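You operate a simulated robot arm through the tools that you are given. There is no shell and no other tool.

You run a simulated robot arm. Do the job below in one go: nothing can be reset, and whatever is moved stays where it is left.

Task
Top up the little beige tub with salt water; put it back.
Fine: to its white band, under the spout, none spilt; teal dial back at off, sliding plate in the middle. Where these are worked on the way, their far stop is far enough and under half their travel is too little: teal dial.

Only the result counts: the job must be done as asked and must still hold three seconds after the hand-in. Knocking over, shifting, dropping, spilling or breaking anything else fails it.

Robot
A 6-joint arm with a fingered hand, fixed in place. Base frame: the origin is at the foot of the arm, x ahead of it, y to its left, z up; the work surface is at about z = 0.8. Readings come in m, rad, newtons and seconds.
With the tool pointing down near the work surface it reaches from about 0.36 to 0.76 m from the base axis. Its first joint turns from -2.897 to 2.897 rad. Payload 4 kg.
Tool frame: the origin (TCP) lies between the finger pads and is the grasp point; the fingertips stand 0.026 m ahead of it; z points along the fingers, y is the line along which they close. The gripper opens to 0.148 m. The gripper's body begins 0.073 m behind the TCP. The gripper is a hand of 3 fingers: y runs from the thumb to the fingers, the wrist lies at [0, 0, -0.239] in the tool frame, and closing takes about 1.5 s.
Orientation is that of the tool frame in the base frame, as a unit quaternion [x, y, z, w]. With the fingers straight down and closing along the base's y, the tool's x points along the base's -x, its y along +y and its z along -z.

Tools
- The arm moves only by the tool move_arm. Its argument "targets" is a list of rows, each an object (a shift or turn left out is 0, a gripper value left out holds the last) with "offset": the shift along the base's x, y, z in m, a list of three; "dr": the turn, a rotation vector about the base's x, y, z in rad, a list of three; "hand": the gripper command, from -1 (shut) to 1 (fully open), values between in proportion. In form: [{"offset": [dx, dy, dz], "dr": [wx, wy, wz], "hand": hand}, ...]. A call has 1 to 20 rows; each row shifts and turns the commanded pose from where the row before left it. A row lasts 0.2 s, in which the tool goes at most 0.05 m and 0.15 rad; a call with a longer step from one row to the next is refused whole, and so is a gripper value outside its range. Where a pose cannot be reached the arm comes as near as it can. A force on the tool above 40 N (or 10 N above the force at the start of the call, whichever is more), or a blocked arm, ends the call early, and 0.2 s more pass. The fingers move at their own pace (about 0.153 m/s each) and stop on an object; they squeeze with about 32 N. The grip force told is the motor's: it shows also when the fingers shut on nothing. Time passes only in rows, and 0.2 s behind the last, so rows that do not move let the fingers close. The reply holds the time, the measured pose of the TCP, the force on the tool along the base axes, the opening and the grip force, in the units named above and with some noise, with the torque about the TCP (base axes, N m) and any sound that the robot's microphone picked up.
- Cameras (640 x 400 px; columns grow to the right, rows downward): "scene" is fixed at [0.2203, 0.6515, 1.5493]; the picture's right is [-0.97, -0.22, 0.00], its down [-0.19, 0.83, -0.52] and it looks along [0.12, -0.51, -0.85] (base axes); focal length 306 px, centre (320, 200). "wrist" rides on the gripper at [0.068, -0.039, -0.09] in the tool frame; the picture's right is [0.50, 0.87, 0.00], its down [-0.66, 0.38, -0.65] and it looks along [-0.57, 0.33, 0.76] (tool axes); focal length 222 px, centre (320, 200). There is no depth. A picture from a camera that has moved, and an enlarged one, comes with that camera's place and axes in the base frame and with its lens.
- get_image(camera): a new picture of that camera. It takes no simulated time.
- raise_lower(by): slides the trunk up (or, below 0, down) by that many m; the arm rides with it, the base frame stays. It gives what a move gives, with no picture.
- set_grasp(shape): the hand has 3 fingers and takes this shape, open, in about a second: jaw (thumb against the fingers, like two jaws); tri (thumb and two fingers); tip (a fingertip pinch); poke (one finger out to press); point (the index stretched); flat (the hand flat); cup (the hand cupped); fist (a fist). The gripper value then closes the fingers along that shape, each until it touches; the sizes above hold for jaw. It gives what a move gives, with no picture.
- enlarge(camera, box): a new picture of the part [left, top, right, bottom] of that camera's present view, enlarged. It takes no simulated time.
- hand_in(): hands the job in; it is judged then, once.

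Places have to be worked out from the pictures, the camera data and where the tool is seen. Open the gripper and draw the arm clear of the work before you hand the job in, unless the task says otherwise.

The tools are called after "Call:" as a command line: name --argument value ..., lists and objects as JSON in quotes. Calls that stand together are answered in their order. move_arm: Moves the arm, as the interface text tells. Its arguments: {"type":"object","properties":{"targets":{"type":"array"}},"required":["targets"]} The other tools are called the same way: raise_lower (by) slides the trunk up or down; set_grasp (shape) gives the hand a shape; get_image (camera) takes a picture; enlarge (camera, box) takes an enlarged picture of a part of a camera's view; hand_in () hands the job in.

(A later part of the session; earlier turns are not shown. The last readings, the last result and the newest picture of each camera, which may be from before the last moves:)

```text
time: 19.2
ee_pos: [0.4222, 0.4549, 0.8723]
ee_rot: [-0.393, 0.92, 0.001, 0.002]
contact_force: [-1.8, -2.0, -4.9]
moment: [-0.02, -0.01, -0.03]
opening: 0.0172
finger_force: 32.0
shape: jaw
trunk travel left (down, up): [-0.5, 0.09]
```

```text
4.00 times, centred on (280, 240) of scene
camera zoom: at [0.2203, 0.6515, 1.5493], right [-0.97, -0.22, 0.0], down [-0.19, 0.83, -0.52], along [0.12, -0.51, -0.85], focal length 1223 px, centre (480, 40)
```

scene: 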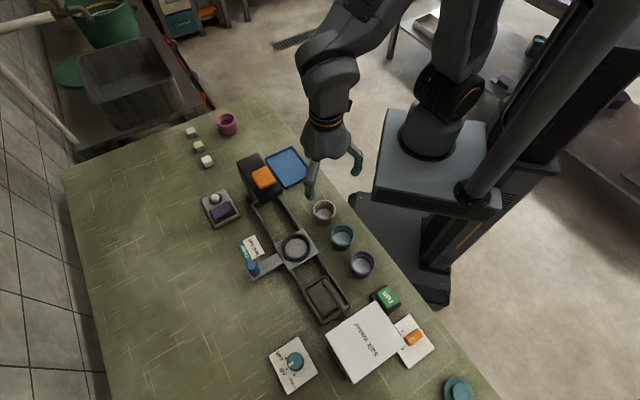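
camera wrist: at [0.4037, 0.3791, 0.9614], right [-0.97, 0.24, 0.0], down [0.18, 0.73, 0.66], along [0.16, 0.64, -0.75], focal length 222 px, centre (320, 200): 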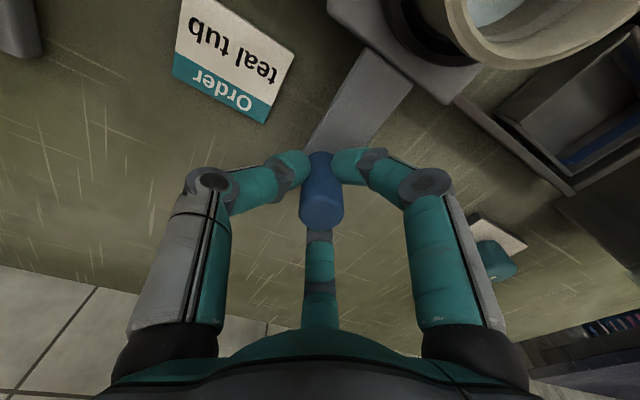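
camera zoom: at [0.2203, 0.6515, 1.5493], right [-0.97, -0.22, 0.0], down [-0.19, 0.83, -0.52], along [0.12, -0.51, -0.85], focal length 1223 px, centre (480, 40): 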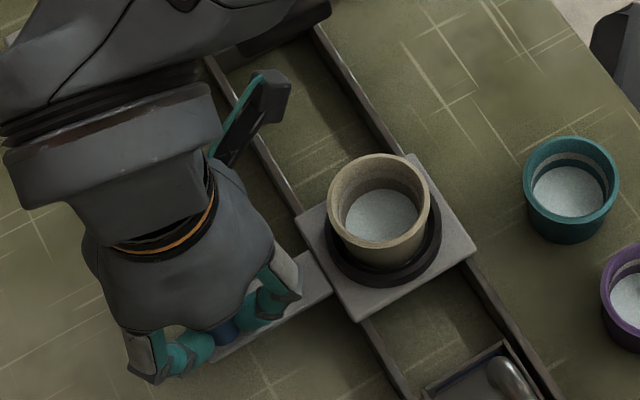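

The knob is held; the middle reference is TCP (0.4222, 0.4549). I slide the plate slowly along the rail direction (-0.705, 0.709) by 0.08 m and check.

Call:
move_arm --targets '[{"offset": [-0.0035, 0.0035, 0]}, {"offset": [-0.007, 0.007, 0]}, {"offset": [-0.0085, 0.0085, 0]}, {"offset": [-0.0085, 0.0085, 0]}, {"offset": [-0.0085, 0.0085, 0]}, {"offset": [-0.0085, 0.0085, 0]}, {"offset": [-0.007, 0.007, 0]}, {"offset": [-0.0035, 0.0035, 0]}, {}]'

Call:
enlarge --camera "scene" --box '[230, 210, 390, 330]'

Call:
get_image --camera "wrist"

```text
time: 21.2
ee_pos: [0.3684, 0.5095, 0.8733]
ee_rot: [-0.391, 0.92, 0.0, 0.001]
contact_force: [-4.8, -5.1, -14.1]
moment: [-0.11, 0.09, -0.07]
opening: 0.0171
finger_force: 32.6
shape: jaw
trunk travel left (down, up): [-0.5, 0.09]
```

```text
3.33 times, centred on (310, 270) of scene
camera zoom: at [0.2203, 0.6515, 1.5493], right [-0.97, -0.22, 0.0], down [-0.19, 0.83, -0.52], along [0.12, -0.51, -0.85], focal length 1020 px, centre (353, -33)
```

zoom: 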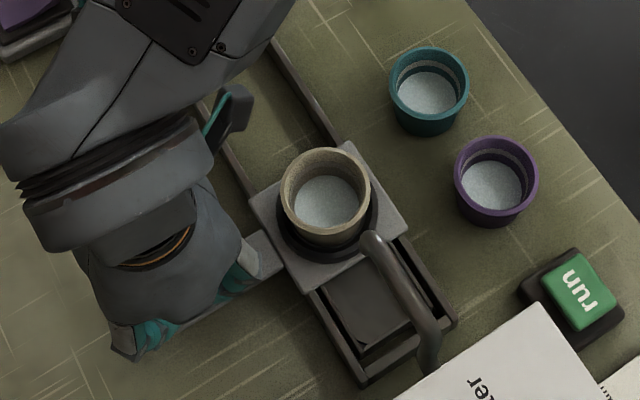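

```text
taken
camera wrist: at [0.3495, 0.4339, 0.9619], right [-0.97, 0.24, 0.0], down [0.18, 0.73, 0.66], along [0.16, 0.64, -0.76], focal length 222 px, centre (320, 200)
```

wrist: 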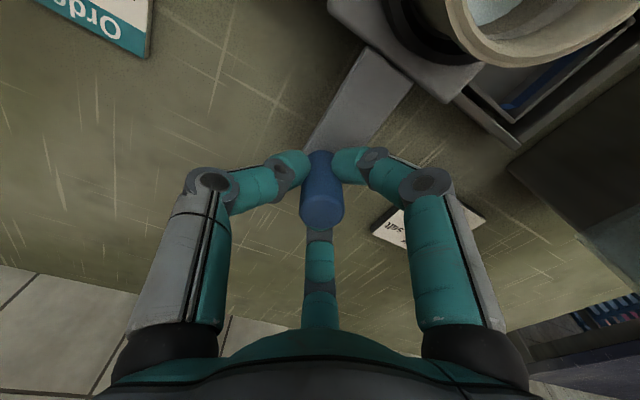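

The slide works cleanly (moved 0.0766 m). The spout tip triangulates to about (0.250, 0.469), so about 0.132 m of travel is needed; I continue another 0.045 m.

Call:
move_arm --targets '[{"offset": [-0.0045, 0.003, -0.001]}, {"offset": [-0.007, 0.007, 0]}, {"offset": [-0.0085, 0.0085, 0]}, {"offset": [-0.007, 0.007, 0]}, {"offset": [-0.005, 0.005, 0]}, {}]'

Call:
enlarge --camera "scene" --box '[230, 210, 390, 330]'

Call:
get_image --camera "wrist"

```text
time: 22.6
ee_pos: [0.3377, 0.5423, 0.8718]
ee_rot: [-0.391, 0.92, 0.0, 0.003]
contact_force: [-0.4, 0.1, -6.1]
moment: [0.0, 0.0, -0.08]
opening: 0.0167
finger_force: 32.2
shape: jaw
trunk travel left (down, up): [-0.5, 0.09]
```

```text
3.33 times, centred on (310, 270) of scene
camera zoom: at [0.2203, 0.6515, 1.5493], right [-0.97, -0.22, 0.0], down [-0.19, 0.83, -0.52], along [0.12, -0.51, -0.85], focal length 1020 px, centre (353, -33)
```

zoom: 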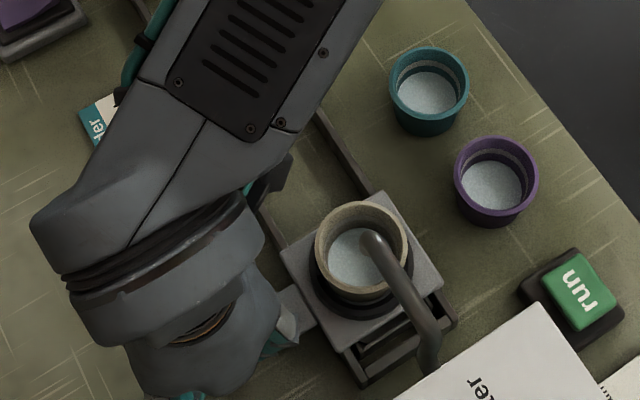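

```text
taken
camera wrist: at [0.3174, 0.4651, 0.9614], right [-0.97, 0.24, 0.0], down [0.18, 0.73, 0.66], along [0.16, 0.64, -0.75], focal length 222 px, centre (320, 200)
```

wrist: 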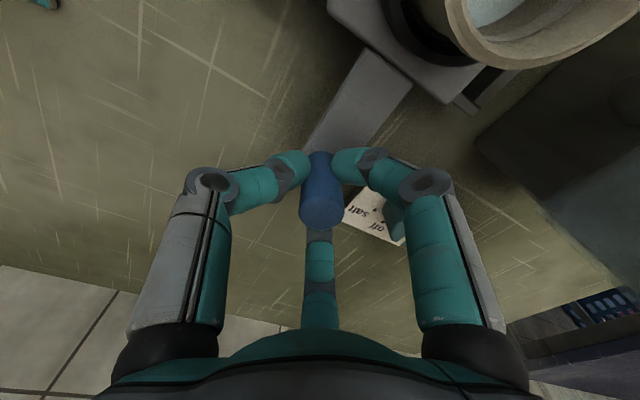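

Travel is now 0.1215 m. I go ~10 mm further, toward the spout centre.

Call:
move_arm --targets '[{"offset": [-0.0035, 0.0035, 0]}, {"offset": [-0.0035, 0.0035, 0]}, {}]'

Call:
enlarge --camera "scene" --box '[285, 240, 385, 320]'

```text
time: 23.4
ee_pos: [0.3304, 0.5485, 0.8716]
ee_rot: [-0.392, 0.92, 0.001, 0.002]
contact_force: [6.5, 0.0, -7.3]
moment: [-0.03, -0.17, 0.0]
opening: 0.0169
finger_force: 31.9
shape: jaw
trunk travel left (down, up): [-0.5, 0.09]
```

```text
5.00 times, centred on (335, 280) of scene
camera zoom: at [0.2203, 0.6515, 1.5493], right [-0.97, -0.22, 0.0], down [-0.19, 0.83, -0.52], along [0.12, -0.51, -0.85], focal length 1529 px, centre (245, -200)
```

zoom: 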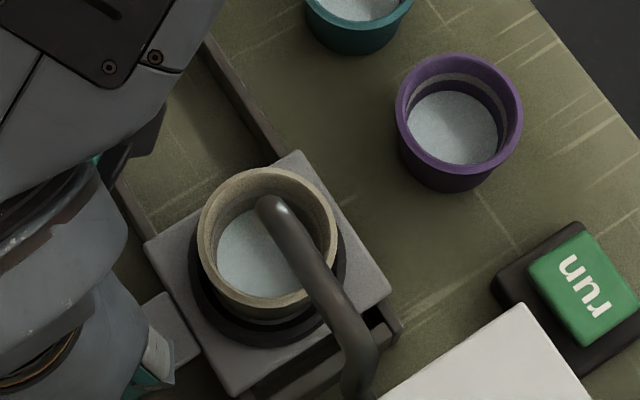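

The spout's outlet projects onto the tub's centre within a few mm. I nudge 3 mm more to see whether this is the rail's end stop.

Call:
move_arm --targets '[{"offset": [-0.002, 0.002, 0]}, {}]'

Call:
enlarge --camera "scene" --box '[285, 240, 385, 320]'

```text
time: 24.0
ee_pos: [0.3276, 0.5492, 0.8724]
ee_rot: [-0.391, 0.921, 0.0, 0.001]
contact_force: [13.1, -8.5, -5.2]
moment: [-0.2, -0.31, 0.01]
opening: 0.0172
finger_force: 32.4
shape: jaw
trunk travel left (down, up): [-0.5, 0.09]
```

```text
5.00 times, centred on (335, 280) of scene
camera zoom: at [0.2203, 0.6515, 1.5493], right [-0.97, -0.22, 0.0], down [-0.19, 0.83, -0.52], along [0.12, -0.51, -0.85], focal length 1529 px, centre (245, -200)
```

zoom: 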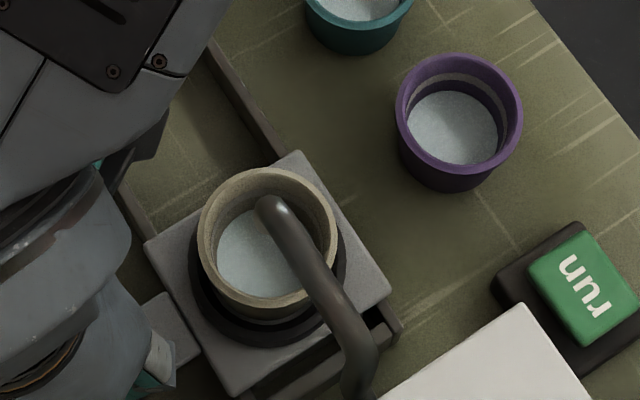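

That is the end stop (force rose, plate unmoved), with the tub under the spout. I relax the push, open a little, and rise straight up.

Call:
move_arm --targets '[{"offset": [0.002, -0.002, 0]}, {"hand": -0.6}, {"hand": -0.2}, {"hand": 0.0}, {}, {"offset": [0, 0, 0.02]}, {"offset": [0, 0, 0.04]}, {"offset": [0, 0, 0.04]}, {"offset": [0, 0, 0.04]}, {}]'

Call:
get_image --camera "wrist"

Call:
get_image --camera "scene"

```text
time: 26.2
ee_pos: [0.3284, 0.5488, 1.0137]
ee_rot: [-0.391, 0.92, 0.001, 0.001]
contact_force: [-0.8, 0.4, -0.1]
moment: [-0.02, -0.02, 0.03]
opening: 0.0735
finger_force: 0.0
shape: jaw
trunk travel left (down, up): [-0.5, 0.09]
```

```text
taken
camera wrist: at [0.309, 0.4719, 1.1028], right [-0.97, 0.24, 0.0], down [0.18, 0.73, 0.66], along [0.16, 0.64, -0.75], focal length 222 px, centre (320, 200)
```

wrist: 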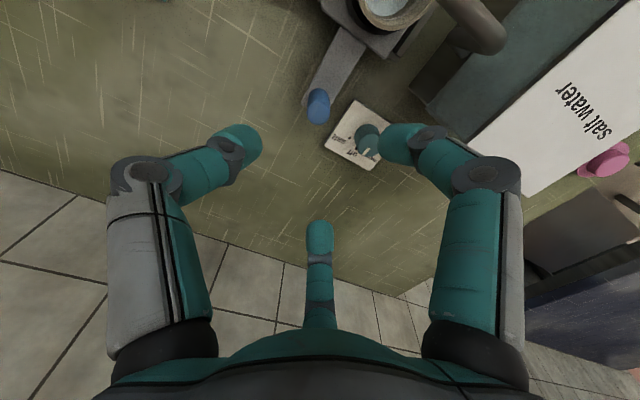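

```text
taken
```

scene: 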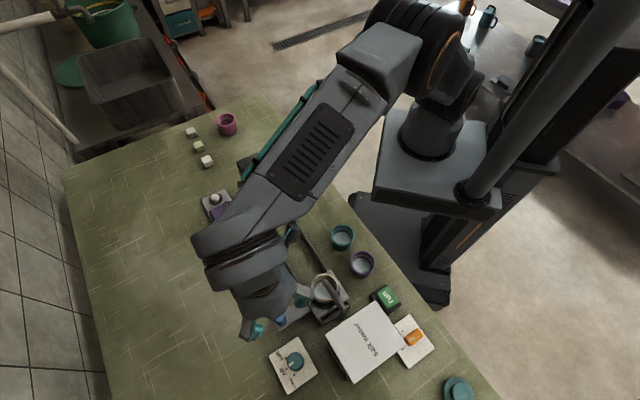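

The plate is at the spout end. I look closely at the teal dial from this viewpoint and at the water level.

Call:
enlarge --camera "wrist" --box '[300, 60, 420, 180]'

Call:
enlarge --camera "scene" --box '[300, 260, 350, 310]'

Call:
enlarge --camera "scene" --box '[265, 330, 325, 400]'

```text
3.33 times, centred on (360, 120) of wrist
camera zoom: at [0.309, 0.4719, 1.1028], right [-0.97, 0.24, 0.0], down [0.18, 0.73, 0.66], along [0.16, 0.64, -0.75], focal length 740 px, centre (187, 467)
```

zoom: 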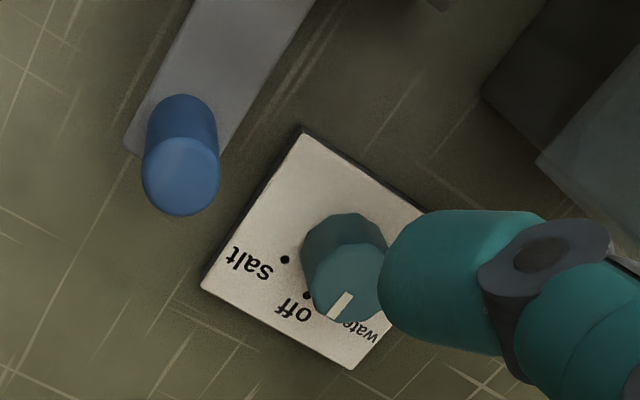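

```text
8.00 times, centred on (325, 285) of scene
camera zoom: at [0.2203, 0.6515, 1.5493], right [-0.97, -0.22, 0.0], down [-0.19, 0.83, -0.52], along [0.12, -0.51, -0.85], focal length 2447 px, centre (280, -480)
```

zoom: 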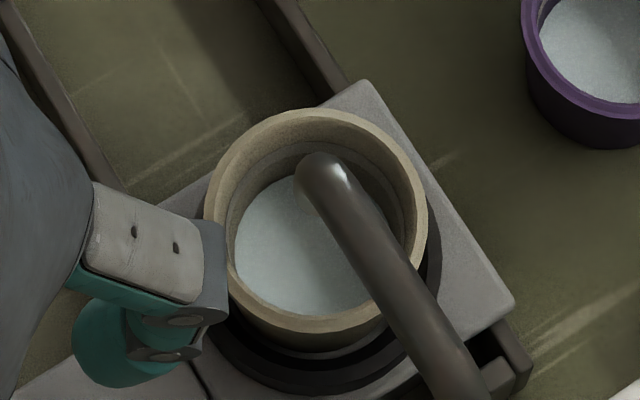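

```text
5.71 times, centred on (295, 365) of scene
camera zoom: at [0.2203, 0.6515, 1.5493], right [-0.97, -0.22, 0.0], down [-0.19, 0.83, -0.52], along [0.12, -0.51, -0.85], focal length 1748 px, centre (463, -743)
```

zoom: 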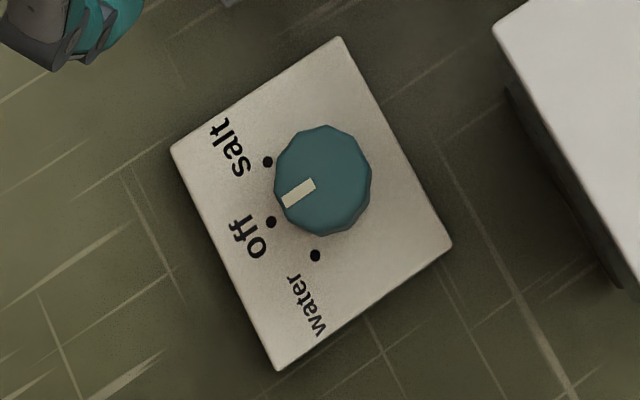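

The dial's top centre triangulates to (0.281, 0.618), z≈0.842, radius ≈17 mm; the tank's face is about 7 cm away. I move above the dial with a further +0.25 rad yaw so the hand body stays clear of the tank while turning.

Call:
move_arm --targets '[{"offset": [-0.012, 0.017, 0], "dr": [0, 0, 0.0625]}, {"offset": [-0.012, 0.0175, 0], "dr": [0, 0, 0.0625]}, {"offset": [-0.012, 0.0175, 0], "dr": [0, 0, 0.0625]}, {"offset": [-0.0115, 0.017, -0.02], "dr": [0, 0, 0.0625]}, {"offset": [0, 0, -0.04]}, {}]'

Call:
get_image --camera "wrist"

Call:
get_image --camera "scene"

```text
time: 27.6
ee_pos: [0.2815, 0.616, 0.9523]
ee_rot: [-0.503, 0.864, 0.001, 0.001]
contact_force: [1.1, 0.2, -0.9]
moment: [-0.01, 0.0, -0.02]
opening: 0.0734
finger_force: 0.1
shape: jaw
trunk travel left (down, up): [-0.5, 0.09]
```

```text
taken
camera wrist: at [0.2816, 0.5385, 1.0411], right [-1.0, -0.01, 0.0], down [-0.01, 0.75, 0.66], along [0.0, 0.66, -0.75], focal length 222 px, centre (320, 200)
```

wrist: 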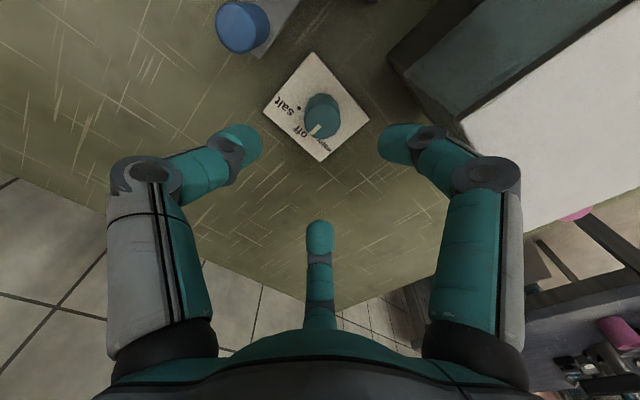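

```text
taken
```

scene: 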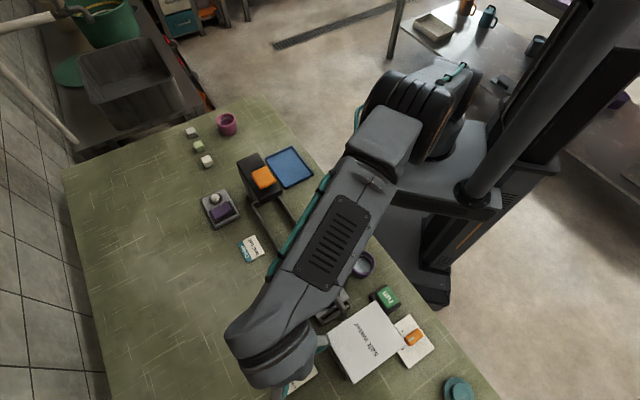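

The forearm hides the tub from the scene camera at this pose, so I'll pour in short timed bursts and step aside to check. First I zoom on the dial to centre on it.

Call:
enlarge --camera "wrist" --box '[260, 50, 380, 170]'

```text
3.33 times, centred on (320, 110) of wrist
camera zoom: at [0.2816, 0.5385, 1.0411], right [-1.0, -0.01, 0.0], down [-0.01, 0.75, 0.66], along [0.0, 0.66, -0.75], focal length 740 px, centre (320, 500)
```

zoom: 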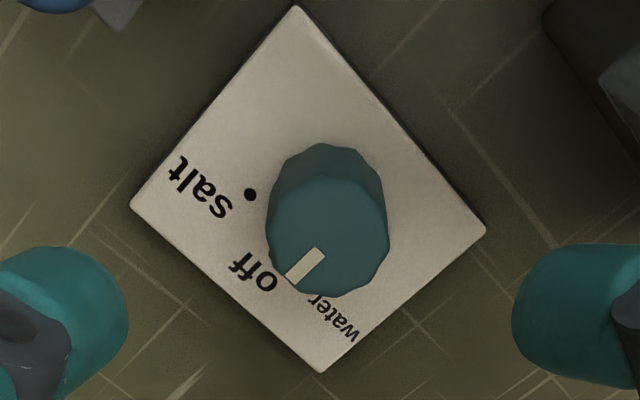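

The dial centre is confirmed at (0.280, 0.618). I descend around it.

Call:
move_arm --targets '[{"offset": [-0.0015, 0.002, -0.03]}, {"offset": [0, 0, -0.03]}, {"offset": [0, 0, -0.03]}, {"offset": [0, 0, -0.012]}, {}]'

Call:
get_image --camera "wrist"

Call:
get_image --camera "scene"

```text
time: 28.8
ee_pos: [0.2815, 0.6207, 0.8498]
ee_rot: [-0.503, 0.864, 0.0, 0.002]
contact_force: [0.5, -1.2, 0.1]
moment: [0.04, -0.01, 0.01]
opening: 0.0734
finger_force: 0.1
shape: jaw
trunk travel left (down, up): [-0.5, 0.09]
```

```text
taken
camera wrist: at [0.2813, 0.5406, 0.9386], right [-1.0, -0.01, 0.0], down [-0.01, 0.75, 0.66], along [0.0, 0.66, -0.75], focal length 222 px, centre (320, 200)
```

wrist: 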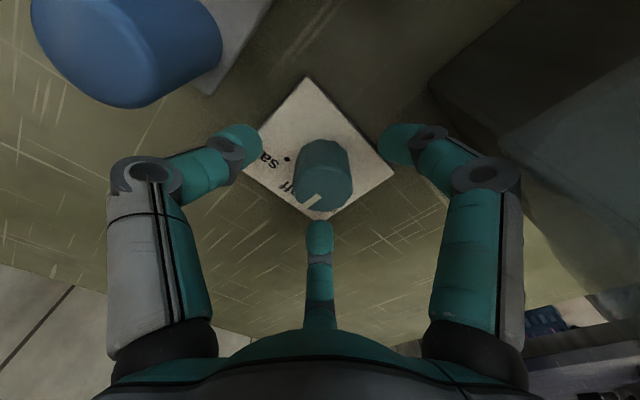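

```text
taken
```

scene: 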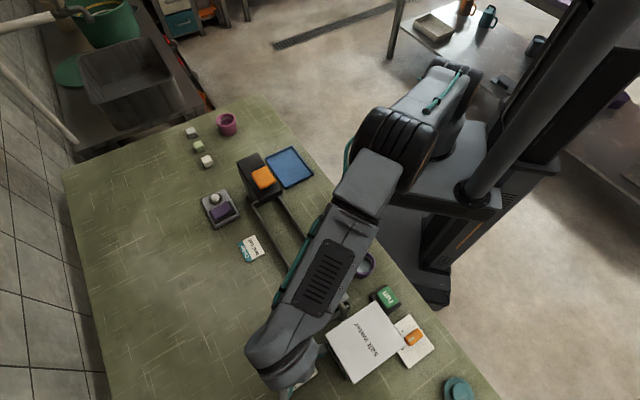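

The dial sits slightly off centre in the grip; I shift (-1.5, -3) mm and close on it.

Call:
move_arm --targets '[{"offset": [-0.0015, -0.003, 0]}, {"hand": -0.3}, {"hand": -0.6}, {"hand": -1}, {}, {}, {}]'

Call:
get_image --camera "wrist"

Call:
enlarge --camera "scene" --box '[250, 260, 370, 400]'

```text
time: 30.4
ee_pos: [0.2792, 0.6148, 0.8499]
ee_rot: [-0.503, 0.864, 0.001, 0.001]
contact_force: [0.3, -0.9, -4.4]
moment: [-0.02, 0.04, 0.01]
opening: 0.0262
finger_force: 31.5
shape: jaw
trunk travel left (down, up): [-0.5, 0.09]
```

```text
taken
camera wrist: at [0.2796, 0.5374, 0.9387], right [-1.0, -0.01, 0.0], down [-0.01, 0.75, 0.66], along [0.0, 0.66, -0.75], focal length 222 px, centre (320, 200)
```

wrist: 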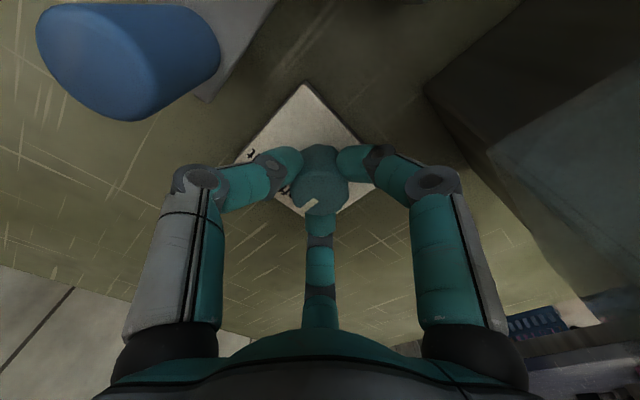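

```text
2.86 times, centred on (310, 330) of scene
camera zoom: at [0.2203, 0.6515, 1.5493], right [-0.97, -0.22, 0.0], down [-0.19, 0.83, -0.52], along [0.12, -0.51, -0.85], focal length 874 px, centre (349, -171)
```

zoom: 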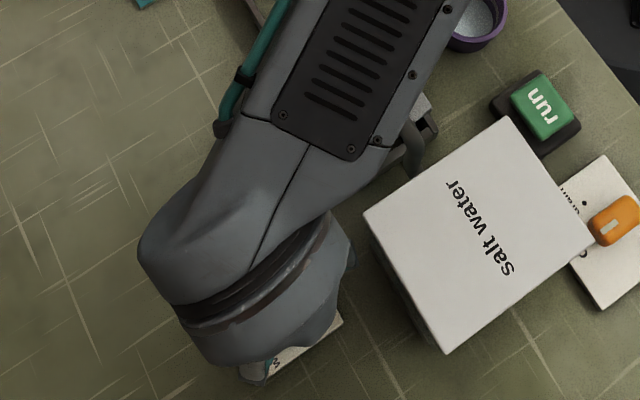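

The dial is held firmly (31.5 N). I turn it clockwise (toward "salt") by 0.6 rad and check readings and sound.

Call:
move_arm --targets '[{"dr": [0, 0, -0.15]}, {"dr": [0, 0, -0.15]}, {"dr": [0, 0, -0.15]}, {"dr": [0, 0, -0.15]}]'

Call:
get_image --camera "wrist"

Call:
enlarge --camera "scene" --box '[250, 260, 370, 400]'

```text
time: 31.4
ee_pos: [0.2787, 0.6162, 0.8508]
ee_rot: [-0.225, 0.974, 0.001, 0.001]
contact_force: [-5.6, 2.8, -8.0]
moment: [0.02, 0.12, 0.07]
opening: 0.0255
finger_force: 31.9
shape: jaw
trunk travel left (down, up): [-0.5, 0.09]
```

```text
taken
camera wrist: at [0.2341, 0.551, 0.9389], right [-0.83, 0.56, 0.0], down [0.42, 0.63, 0.66], along [0.37, 0.54, -0.75], focal length 222 px, centre (320, 200)
```

wrist: 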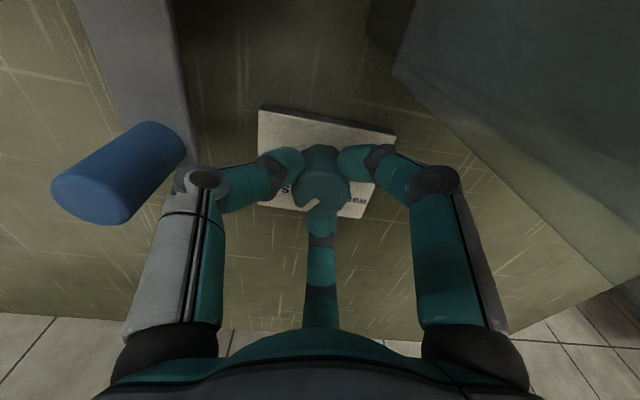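

```text
2.86 times, centred on (310, 330) of scene
camera zoom: at [0.2203, 0.6515, 1.5493], right [-0.97, -0.22, 0.0], down [-0.19, 0.83, -0.52], along [0.12, -0.51, -0.85], focal length 874 px, centre (349, -171)
```

zoom: 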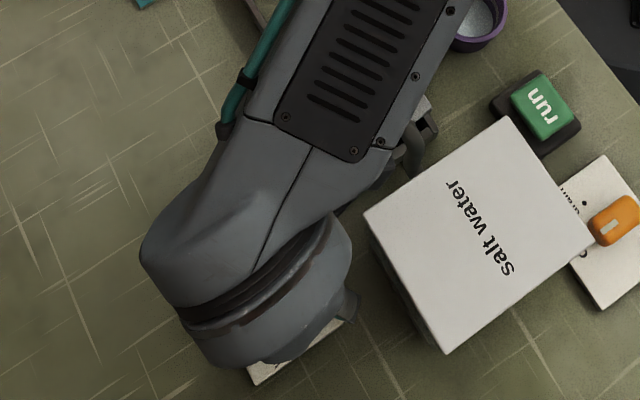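

The dial mark turned with the hand (0.6 rad) and no stop was felt yet. I turn it straight back by the same amount to check how much, if anything, flowed.

Call:
move_arm --targets '[{"dr": [0, 0, 0.15]}, {"dr": [0, 0, 0.15]}, {"dr": [0, 0, 0.15]}, {"dr": [0, 0, 0.15]}]'

Call:
get_image --camera "wrist"

```text
time: 32.4
ee_pos: [0.2793, 0.615, 0.8498]
ee_rot: [-0.504, 0.863, 0.001, 0.002]
contact_force: [-0.6, 2.5, -7.5]
moment: [0.03, 0.05, 0.0]
opening: 0.0257
finger_force: 31.8
shape: jaw
trunk travel left (down, up): [-0.5, 0.09]
```

```text
taken
camera wrist: at [0.28, 0.537, 0.9389], right [-1.0, -0.01, 0.0], down [-0.01, 0.75, 0.66], along [0.0, 0.66, -0.75], focal length 222 px, centre (320, 200)
```

wrist: 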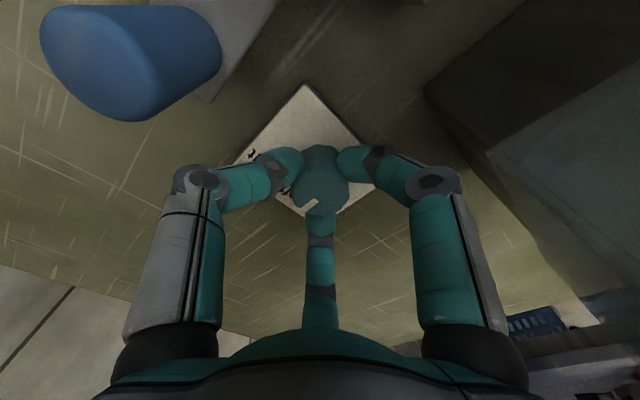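

Back at "off". I release, rise and step aside so the scene camera sees the tub's level.

Call:
move_arm --targets '[{"hand": -0.5}, {"hand": 0.0}, {"hand": 0.0}, {"offset": [0, 0, 0.03]}, {"offset": [0, 0, 0.04]}, {"offset": [0, 0, 0.04]}, {"offset": [0.02, -0.02, 0.03]}, {"offset": [0.03, -0.03, 0]}, {"offset": [0.02, -0.02, 0]}, {}]'

Call:
enlarge --camera "scene" --box '[300, 260, 350, 310]'

Call:
enlarge --camera "scene" --box '[265, 330, 325, 400]'

```text
time: 34.6
ee_pos: [0.3484, 0.5458, 0.9923]
ee_rot: [-0.503, 0.864, 0.001, 0.002]
contact_force: [0.5, 0.4, -0.4]
moment: [0.0, 0.01, 0.03]
opening: 0.0736
finger_force: 0.1
shape: jaw
trunk travel left (down, up): [-0.5, 0.09]
```

```text
8.00 times, centred on (325, 285) of scene
camera zoom: at [0.2203, 0.6515, 1.5493], right [-0.97, -0.22, 0.0], down [-0.19, 0.83, -0.52], along [0.12, -0.51, -0.85], focal length 2447 px, centre (280, -480)
```

zoom: 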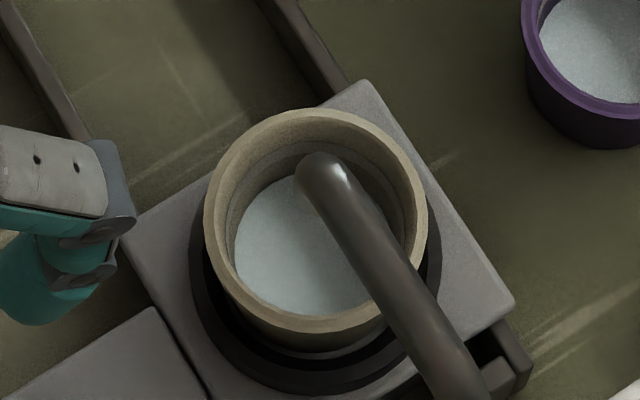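

```text
5.71 times, centred on (295, 365) of scene
camera zoom: at [0.2203, 0.6515, 1.5493], right [-0.97, -0.22, 0.0], down [-0.19, 0.83, -0.52], along [0.12, -0.51, -0.85], focal length 1748 px, centre (463, -743)
```

zoom: 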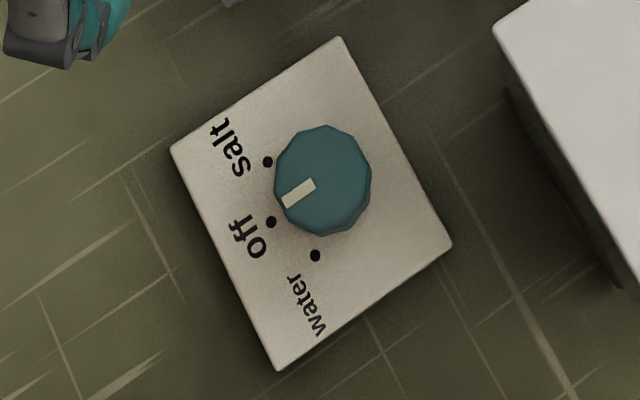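

The level and dial look unchanged, so 0.6 rad was too little or too brief. I return to the dial and grip it again.

Call:
move_arm --targets '[{"offset": [-0.02, 0.02, 0]}, {"offset": [-0.03, 0.03, 0]}, {"offset": [-0.02, 0.02, -0.03]}, {"offset": [0, 0, -0.04]}, {"offset": [0, 0, -0.04]}, {"offset": [0, 0, -0.03]}, {}, {"hand": -0.4}, {"hand": -0.7}, {"hand": -1}, {}, {}, {}]'

Call:
get_image --camera "wrist"

```text
time: 37.4
ee_pos: [0.2785, 0.6156, 0.8503]
ee_rot: [-0.503, 0.865, 0.0, 0.0]
contact_force: [-3.1, -3.6, -10.0]
moment: [-0.09, 0.02, 0.0]
opening: 0.0266
finger_force: 32.0
shape: jaw
trunk travel left (down, up): [-0.5, 0.09]
```

```text
taken
camera wrist: at [0.2786, 0.5375, 0.9394], right [-1.0, -0.01, 0.0], down [-0.01, 0.76, 0.66], along [0.0, 0.66, -0.76], focal length 222 px, centre (320, 200)
```

wrist: 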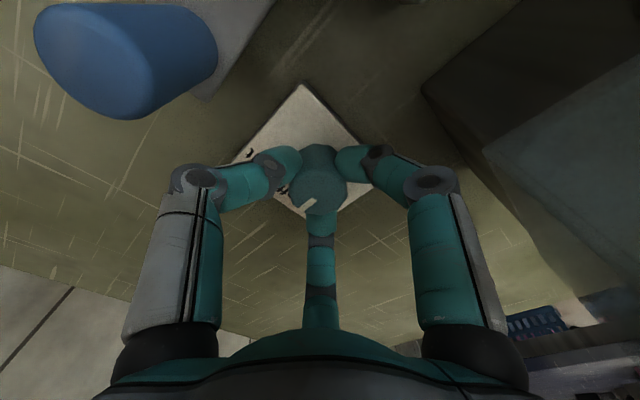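

I turn clockwise 0.8 rad now and read torque and sound.

Call:
move_arm --targets '[{"dr": [0, 0, -0.15]}, {"dr": [0, 0, -0.15]}, {"dr": [0, 0, -0.15]}, {"dr": [0, 0, -0.15]}, {"dr": [0, 0, -0.15]}, {"dr": [0, 0, -0.05]}]'

Call:
get_image --camera "wrist"

Call:
enlarge --camera "scene" --box '[250, 230, 370, 400]'

```text
time: 38.8
ee_pos: [0.2845, 0.6107, 0.8501]
ee_rot: [-0.134, 0.991, -0.002, 0.002]
contact_force: [6.9, -28.5, 4.7]
moment: [4.5, 3.77, 4.74]
opening: 0.0236
finger_force: 31.7
shape: jaw
trunk travel left (down, up): [-0.5, 0.09]
stopped in row 6: the force on the tool passed its limit at 42 N (the readings are from after the stop); the commanded pose is now the measured one
```

```text
taken
camera wrist: at [0.2278, 0.555, 0.9393], right [-0.71, 0.7, -0.01], down [0.53, 0.54, 0.66], along [0.46, 0.46, -0.75], focal length 222 px, centre (320, 200)
```

wrist: 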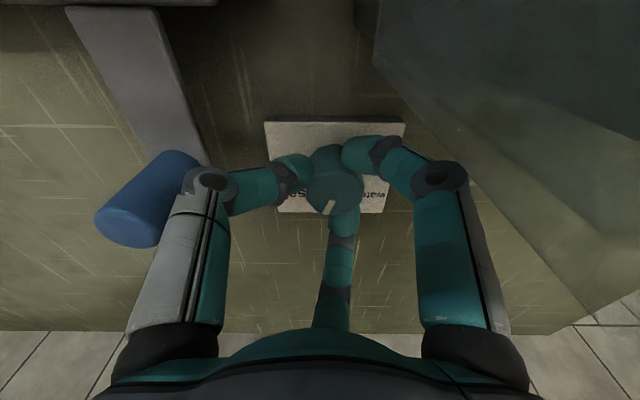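

```text
2.35 times, centred on (310, 315) of scene
camera zoom: at [0.2203, 0.6515, 1.5493], right [-0.97, -0.22, 0.0], down [-0.19, 0.83, -0.52], along [0.12, -0.51, -0.85], focal length 720 px, centre (344, -71)
```

zoom: 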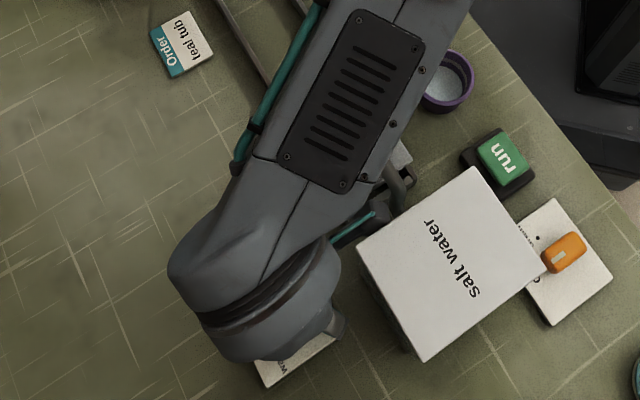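

The sudden torque suggests the wrist camera boom touched the tank corner (camera at (0.228, 0.555), z 0.94); the tank looks unmoved. I turn straight back to off and re-grip at a different yaw.

Call:
move_arm --targets '[{"offset": [-0.002, 0.002, 0], "dr": [0, 0, 0.1]}, {"offset": [-0.003, 0.003, 0], "dr": [0, 0, 0.13]}, {"dr": [0, 0, 0.15]}, {"dr": [0, 0, 0.15]}, {"dr": [0, 0, 0.15]}, {"dr": [0, 0, 0.105]}]'

Call:
get_image --camera "wrist"

```text
time: 40.2
ee_pos: [0.277, 0.6189, 0.8497]
ee_rot: [-0.501, 0.865, 0.0, 0.004]
contact_force: [13.3, -9.7, 11.4]
moment: [-0.35, -0.51, -0.05]
opening: 0.0268
finger_force: 32.2
shape: jaw
trunk travel left (down, up): [-0.5, 0.09]
```

```text
taken
camera wrist: at [0.2776, 0.5393, 0.939], right [-1.0, 0.0, -0.01], down [-0.01, 0.75, 0.66], along [0.0, 0.66, -0.75], focal length 222 px, centre (320, 200)
```

wrist: 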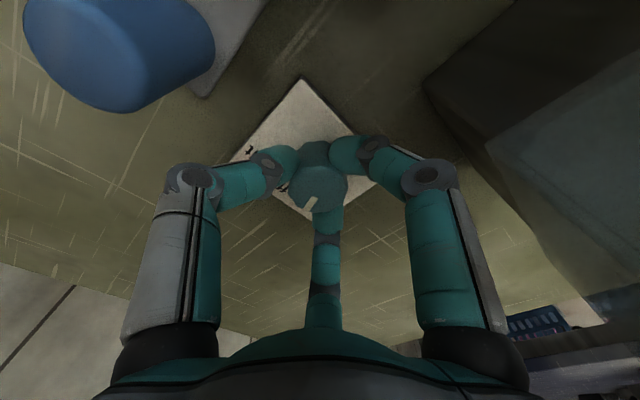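

The dial is about back at off. I release, rise, and step aside to inspect the dial, tank and level.

Call:
move_arm --targets '[{"hand": -0.5}, {"hand": 0.0}, {"hand": 0.0}, {"offset": [0.001, -0.002, 0.03]}, {"offset": [0, 0, 0.04]}, {"offset": [0, 0, 0.04]}, {"offset": [0.02, -0.02, 0.03]}, {"offset": [0.03, -0.03, 0]}, {"offset": [0.02, -0.02, 0]}, {}]'

Call:
enlarge --camera "scene" --box '[300, 260, 350, 310]'

Call:
enlarge --camera "scene" --box '[265, 330, 325, 400]'

Call:
get_image --camera "scene"

```text
time: 42.4
ee_pos: [0.3479, 0.5464, 0.9905]
ee_rot: [-0.501, 0.866, 0.0, 0.003]
contact_force: [-0.8, 0.0, -0.2]
moment: [0.04, 0.01, 0.0]
opening: 0.0735
finger_force: 0.1
shape: jaw
trunk travel left (down, up): [-0.5, 0.09]
```

```text
8.00 times, centred on (325, 285) of scene
camera zoom: at [0.2203, 0.6515, 1.5493], right [-0.97, -0.22, 0.0], down [-0.19, 0.83, -0.52], along [0.12, -0.51, -0.85], focal length 2447 px, centre (280, -480)
```

zoom: 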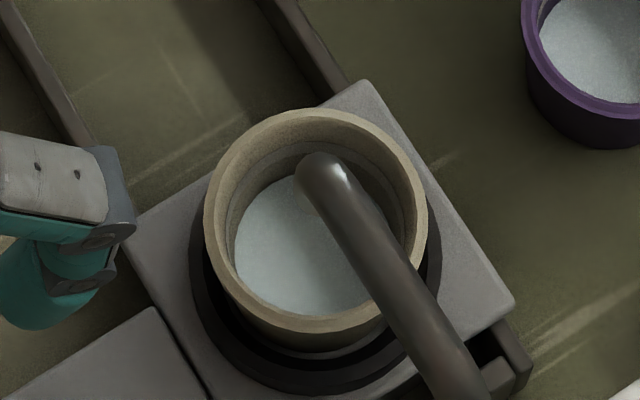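

```text
5.71 times, centred on (295, 365) of scene
camera zoom: at [0.2203, 0.6515, 1.5493], right [-0.97, -0.22, 0.0], down [-0.19, 0.83, -0.52], along [0.12, -0.51, -0.85], focal length 1748 px, centre (463, -743)
```

zoom: 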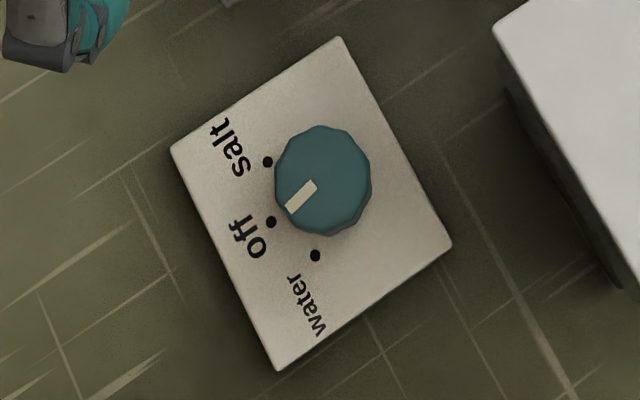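

```text
taken
```

scene: 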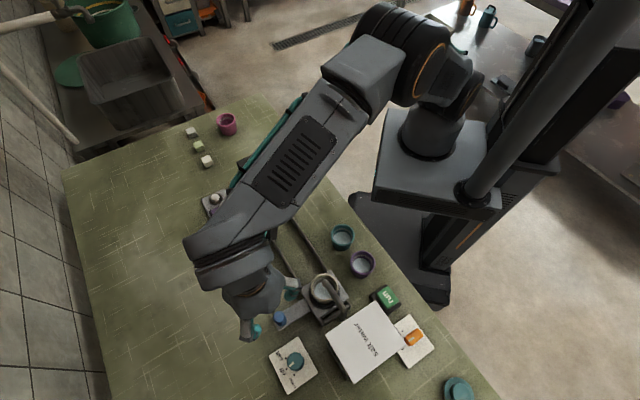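

The tank is unmoved, the level unchanged, the dial only a few degrees past off. I'll re-grip with the hand turned about -173°, so the camera boom sits on the far side from the tank and also looks at the spout; I rotate here at height.

Call:
move_arm --targets '[{"offset": [0, 0, 0.02], "dr": [0, 0, -0.15]}, {"dr": [0, 0, -0.15]}, {"dr": [0, 0, -0.15]}, {"dr": [0, 0, -0.15]}, {"dr": [0, 0, -0.15]}, {"dr": [0, 0, -0.15]}, {"dr": [0, 0, -0.15]}, {"dr": [0, 0, -0.15]}, {"dr": [0, 0, -0.15]}, {"dr": [0, 0, -0.15]}, {"dr": [0, 0, -0.15]}, {"dr": [0, 0, -0.15]}, {"dr": [0, 0, -0.15]}, {"dr": [0, 0, -0.15]}, {"dr": [0, 0, -0.15]}, {"dr": [0, 0, -0.15]}, {"dr": [0, 0, -0.15]}, {"dr": [0, 0, -0.15]}, {"dr": [0, 0, -0.15]}, {"dr": [0, 0, -0.15]}]'

Call:
get_image --camera "wrist"

Call:
get_image --camera "scene"

```text
time: 46.6
ee_pos: [0.3465, 0.547, 1.0088]
ee_rot: [0.828, 0.56, -0.003, 0.001]
contact_force: [-0.4, 1.0, 0.5]
moment: [-0.03, 0.02, -0.02]
opening: 0.0734
finger_force: 0.0
shape: jaw
trunk travel left (down, up): [-0.5, 0.09]
```

```text
taken
camera wrist: at [0.3368, 0.6241, 1.0984], right [0.99, 0.14, -0.01], down [0.11, -0.75, 0.66], along [0.09, -0.65, -0.75], focal length 222 px, centre (320, 200)
```

wrist: 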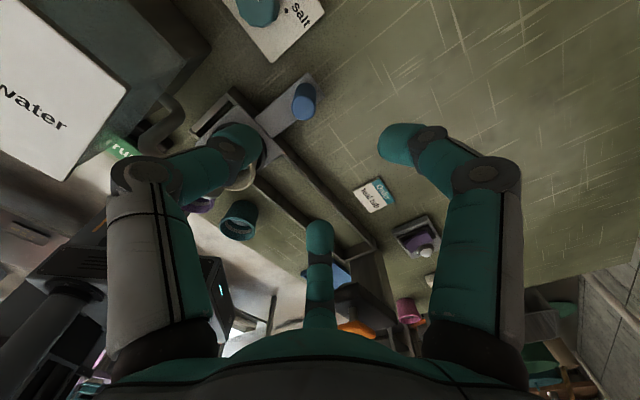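

```text
taken
```

scene: 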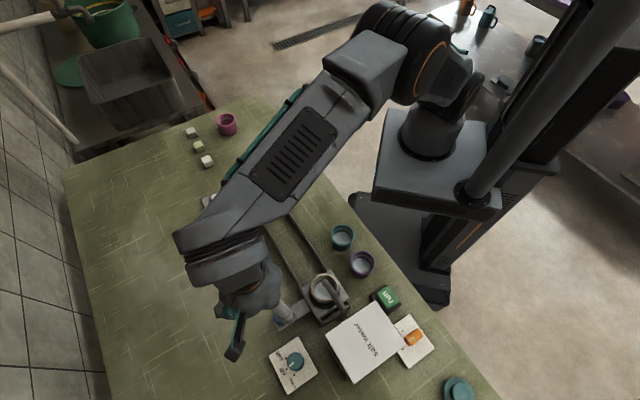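

The hand is now reversed with the camera on the +y side. I move over the dial and lower part way, then check.

Call:
move_arm --targets '[{"offset": [-0.022, 0.023, 0]}, {"offset": [-0.0225, 0.023, 0]}, {"offset": [-0.0225, 0.023, 0]}, {"offset": [0, 0, -0.03]}, {"offset": [0, 0, -0.04]}, {}]'

Call:
get_image --camera "wrist"

Call:
get_image --camera "scene"

```text
time: 48.0
ee_pos: [0.2786, 0.6158, 0.9373]
ee_rot: [0.828, 0.561, -0.004, 0.0]
contact_force: [-0.3, -1.1, 0.5]
moment: [-0.01, 0.01, -0.03]
opening: 0.0736
finger_force: 0.1
shape: jaw
trunk travel left (down, up): [-0.5, 0.09]
```

```text
taken
camera wrist: at [0.2685, 0.6927, 1.0264], right [0.99, 0.14, -0.01], down [0.11, -0.75, 0.66], along [0.09, -0.65, -0.75], focal length 222 px, centre (320, 200)
```

wrist: 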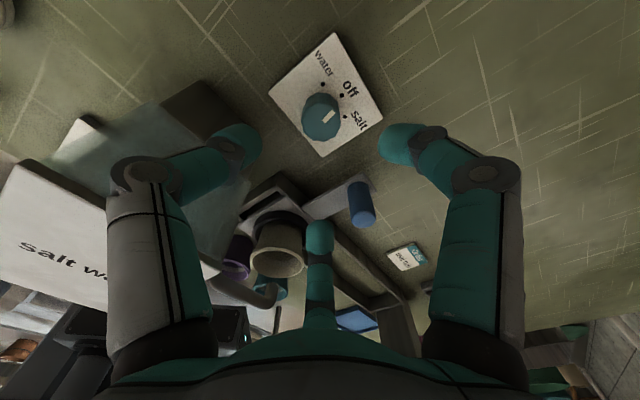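

```text
taken
```

scene: 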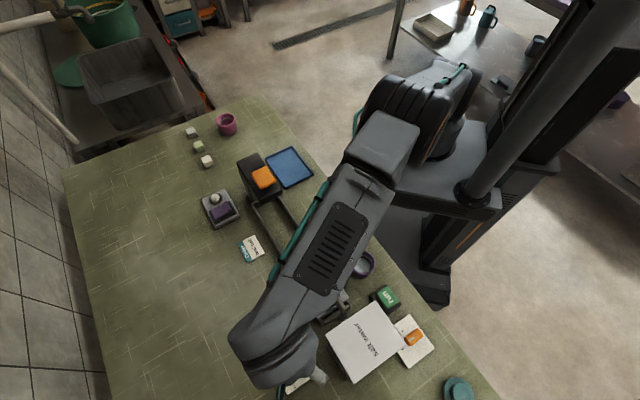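

From here the wrist camera sees the dial, spout and tub together. I zoom on both.

Call:
enlarge --camera "wrist" --box '[220, 170, 340, 320]'

Call:
enlarge --camera "wrist" --box '[260, 30, 390, 160]'

```text
2.67 times, centred on (280, 245) of wrist
camera zoom: at [0.2685, 0.6927, 1.0264], right [0.99, 0.14, -0.01], down [0.11, -0.75, 0.66], along [0.09, -0.65, -0.75], focal length 592 px, centre (427, 80)
```

zoom: 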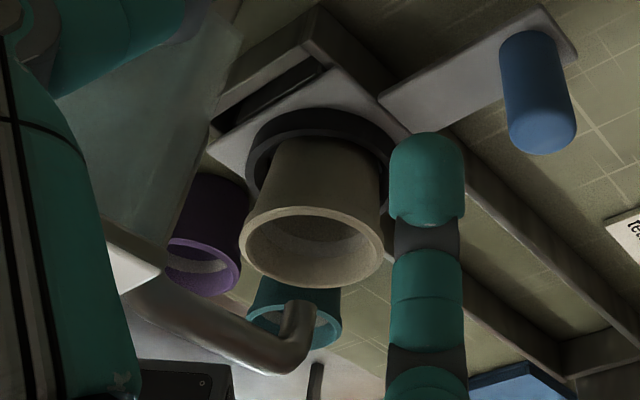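

```text
3.08 times, centred on (325, 95) of wrist
camera zoom: at [0.2685, 0.6927, 1.0264], right [0.99, 0.14, -0.01], down [0.11, -0.75, 0.66], along [0.09, -0.65, -0.75], focal length 684 px, centre (305, 523)
```

zoom: 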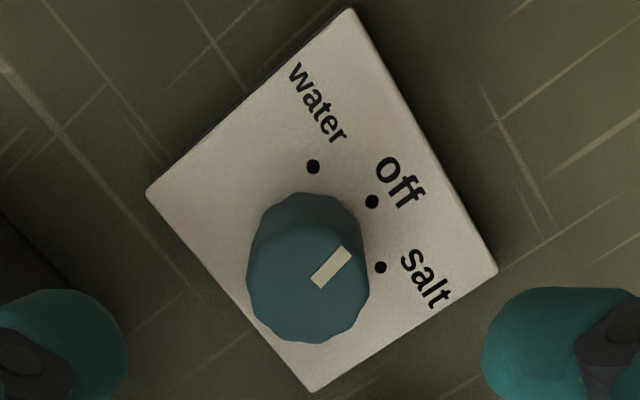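

The dial is centred at (0.2796, 0.617). I lower onto it and close.

Call:
move_arm --targets '[{"offset": [0.0005, 0.0005, -0.03]}, {"offset": [0, 0, -0.03]}, {"offset": [0, 0, -0.027]}, {}, {"hand": -0.4}, {"hand": -0.7}, {"hand": -1}, {}, {}, {}]'

Call:
get_image --camera "wrist"

Call:
enlarge --camera "wrist" --box '[180, 150, 340, 320]'

```text
time: 50.2
ee_pos: [0.2813, 0.6162, 0.8512]
ee_rot: [0.828, 0.561, -0.005, 0.002]
contact_force: [-1.2, -0.7, -6.1]
moment: [0.03, 0.08, 0.01]
opening: 0.0274
finger_force: 32.0
shape: jaw
trunk travel left (down, up): [-0.5, 0.09]
```

```text
taken
camera wrist: at [0.27, 0.694, 0.9404], right [0.99, 0.14, -0.01], down [0.11, -0.75, 0.66], along [0.09, -0.65, -0.75], focal length 222 px, centre (320, 200)
```

wrist: 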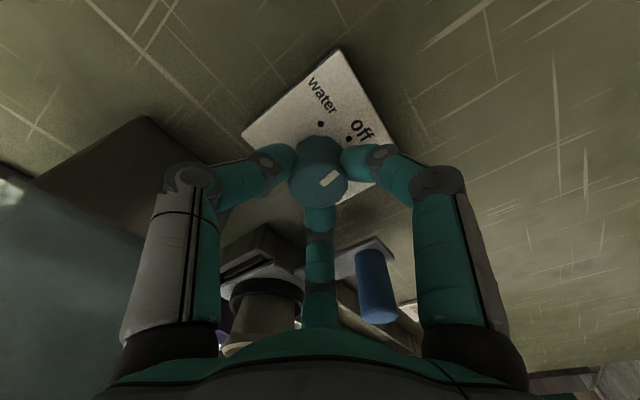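

```text
2.35 times, centred on (260, 235) of wrist
camera zoom: at [0.27, 0.694, 0.9404], right [0.99, 0.14, -0.01], down [0.11, -0.75, 0.66], along [0.09, -0.65, -0.75], focal length 523 px, centre (461, 118)
```

zoom: 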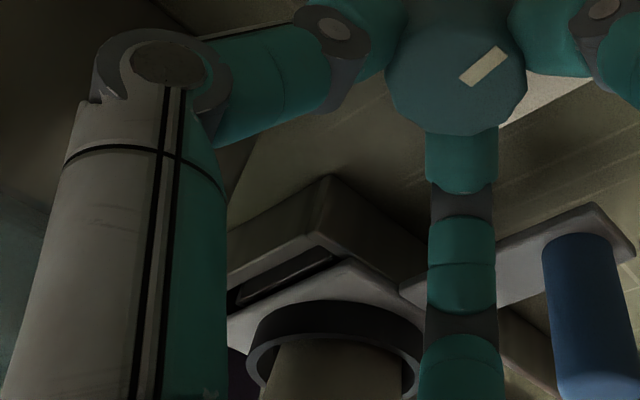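

Gripped. I turn clockwise by about 0.87 rad toward the salt mark, watching the torque.

Call:
move_arm --targets '[{"dr": [0, 0, -0.145]}, {"dr": [0, 0, -0.145]}, {"dr": [0, 0, -0.145]}, {"dr": [0, 0, -0.145]}, {"dr": [0, 0, -0.145]}, {"dr": [0, 0, -0.145]}]'

Call:
get_image --camera "wrist"

Call:
enlarge --camera "scene" --box '[250, 230, 370, 400]'

```text
time: 51.6
ee_pos: [0.2797, 0.6169, 0.851]
ee_rot: [0.987, 0.158, -0.004, -0.001]
contact_force: [-10.3, -3.5, -9.0]
moment: [0.0, 0.28, 0.04]
opening: 0.0268
finger_force: 32.0
shape: jaw
trunk travel left (down, up): [-0.5, 0.09]
```

```text
taken
camera wrist: at [0.3323, 0.6744, 0.9405], right [0.75, -0.67, -0.01], down [-0.5, -0.57, 0.66], along [-0.44, -0.49, -0.75], focal length 222 px, centre (320, 200)
```

wrist: 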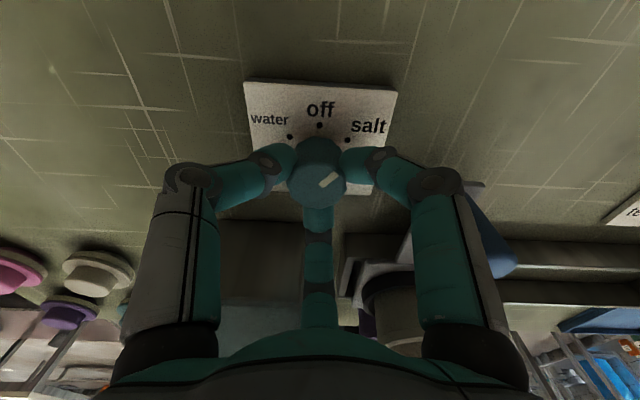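

```text
2.35 times, centred on (310, 315) of scene
camera zoom: at [0.2203, 0.6515, 1.5493], right [-0.97, -0.22, 0.0], down [-0.19, 0.83, -0.52], along [0.12, -0.51, -0.85], focal length 720 px, centre (344, -71)
```

zoom: 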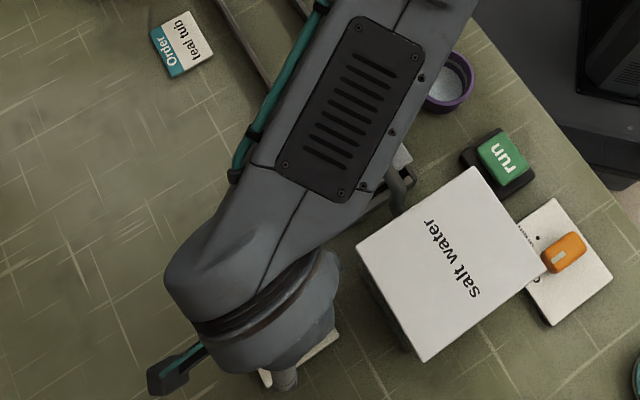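

The pointer has swung to about "salt". I zoom to see how far it is and whether there's any further to go.

Call:
enlarge --camera "wrist" --box '[240, 70, 400, 220]'

Call:
enlarge --camera "wrist" --box '[320, 180, 520, 380]'

```text
2.67 times, centred on (320, 145) of wrist
camera zoom: at [0.3323, 0.6744, 0.9405], right [0.75, -0.67, -0.01], down [-0.5, -0.57, 0.66], along [-0.44, -0.49, -0.75], focal length 592 px, centre (320, 347)
```

zoom: 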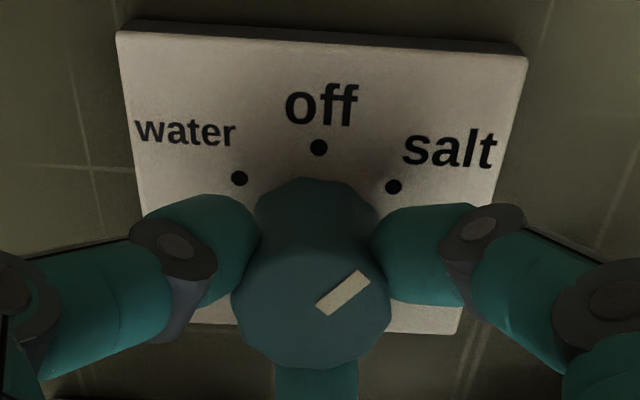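

```text
2.00 times, centred on (420, 280) of wrist
camera zoom: at [0.3323, 0.6744, 0.9405], right [0.75, -0.67, -0.01], down [-0.5, -0.57, 0.66], along [-0.44, -0.49, -0.75], focal length 444 px, centre (120, 40)
```

zoom: 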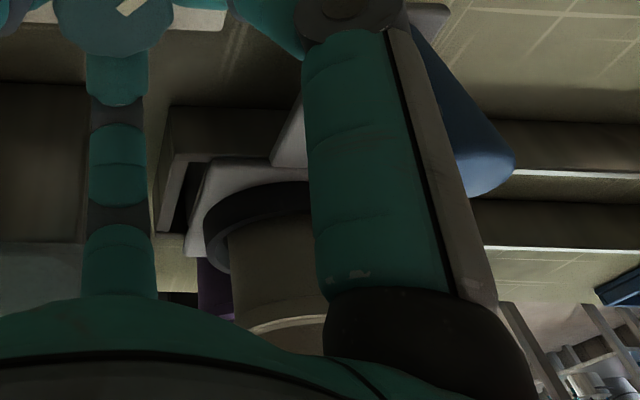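

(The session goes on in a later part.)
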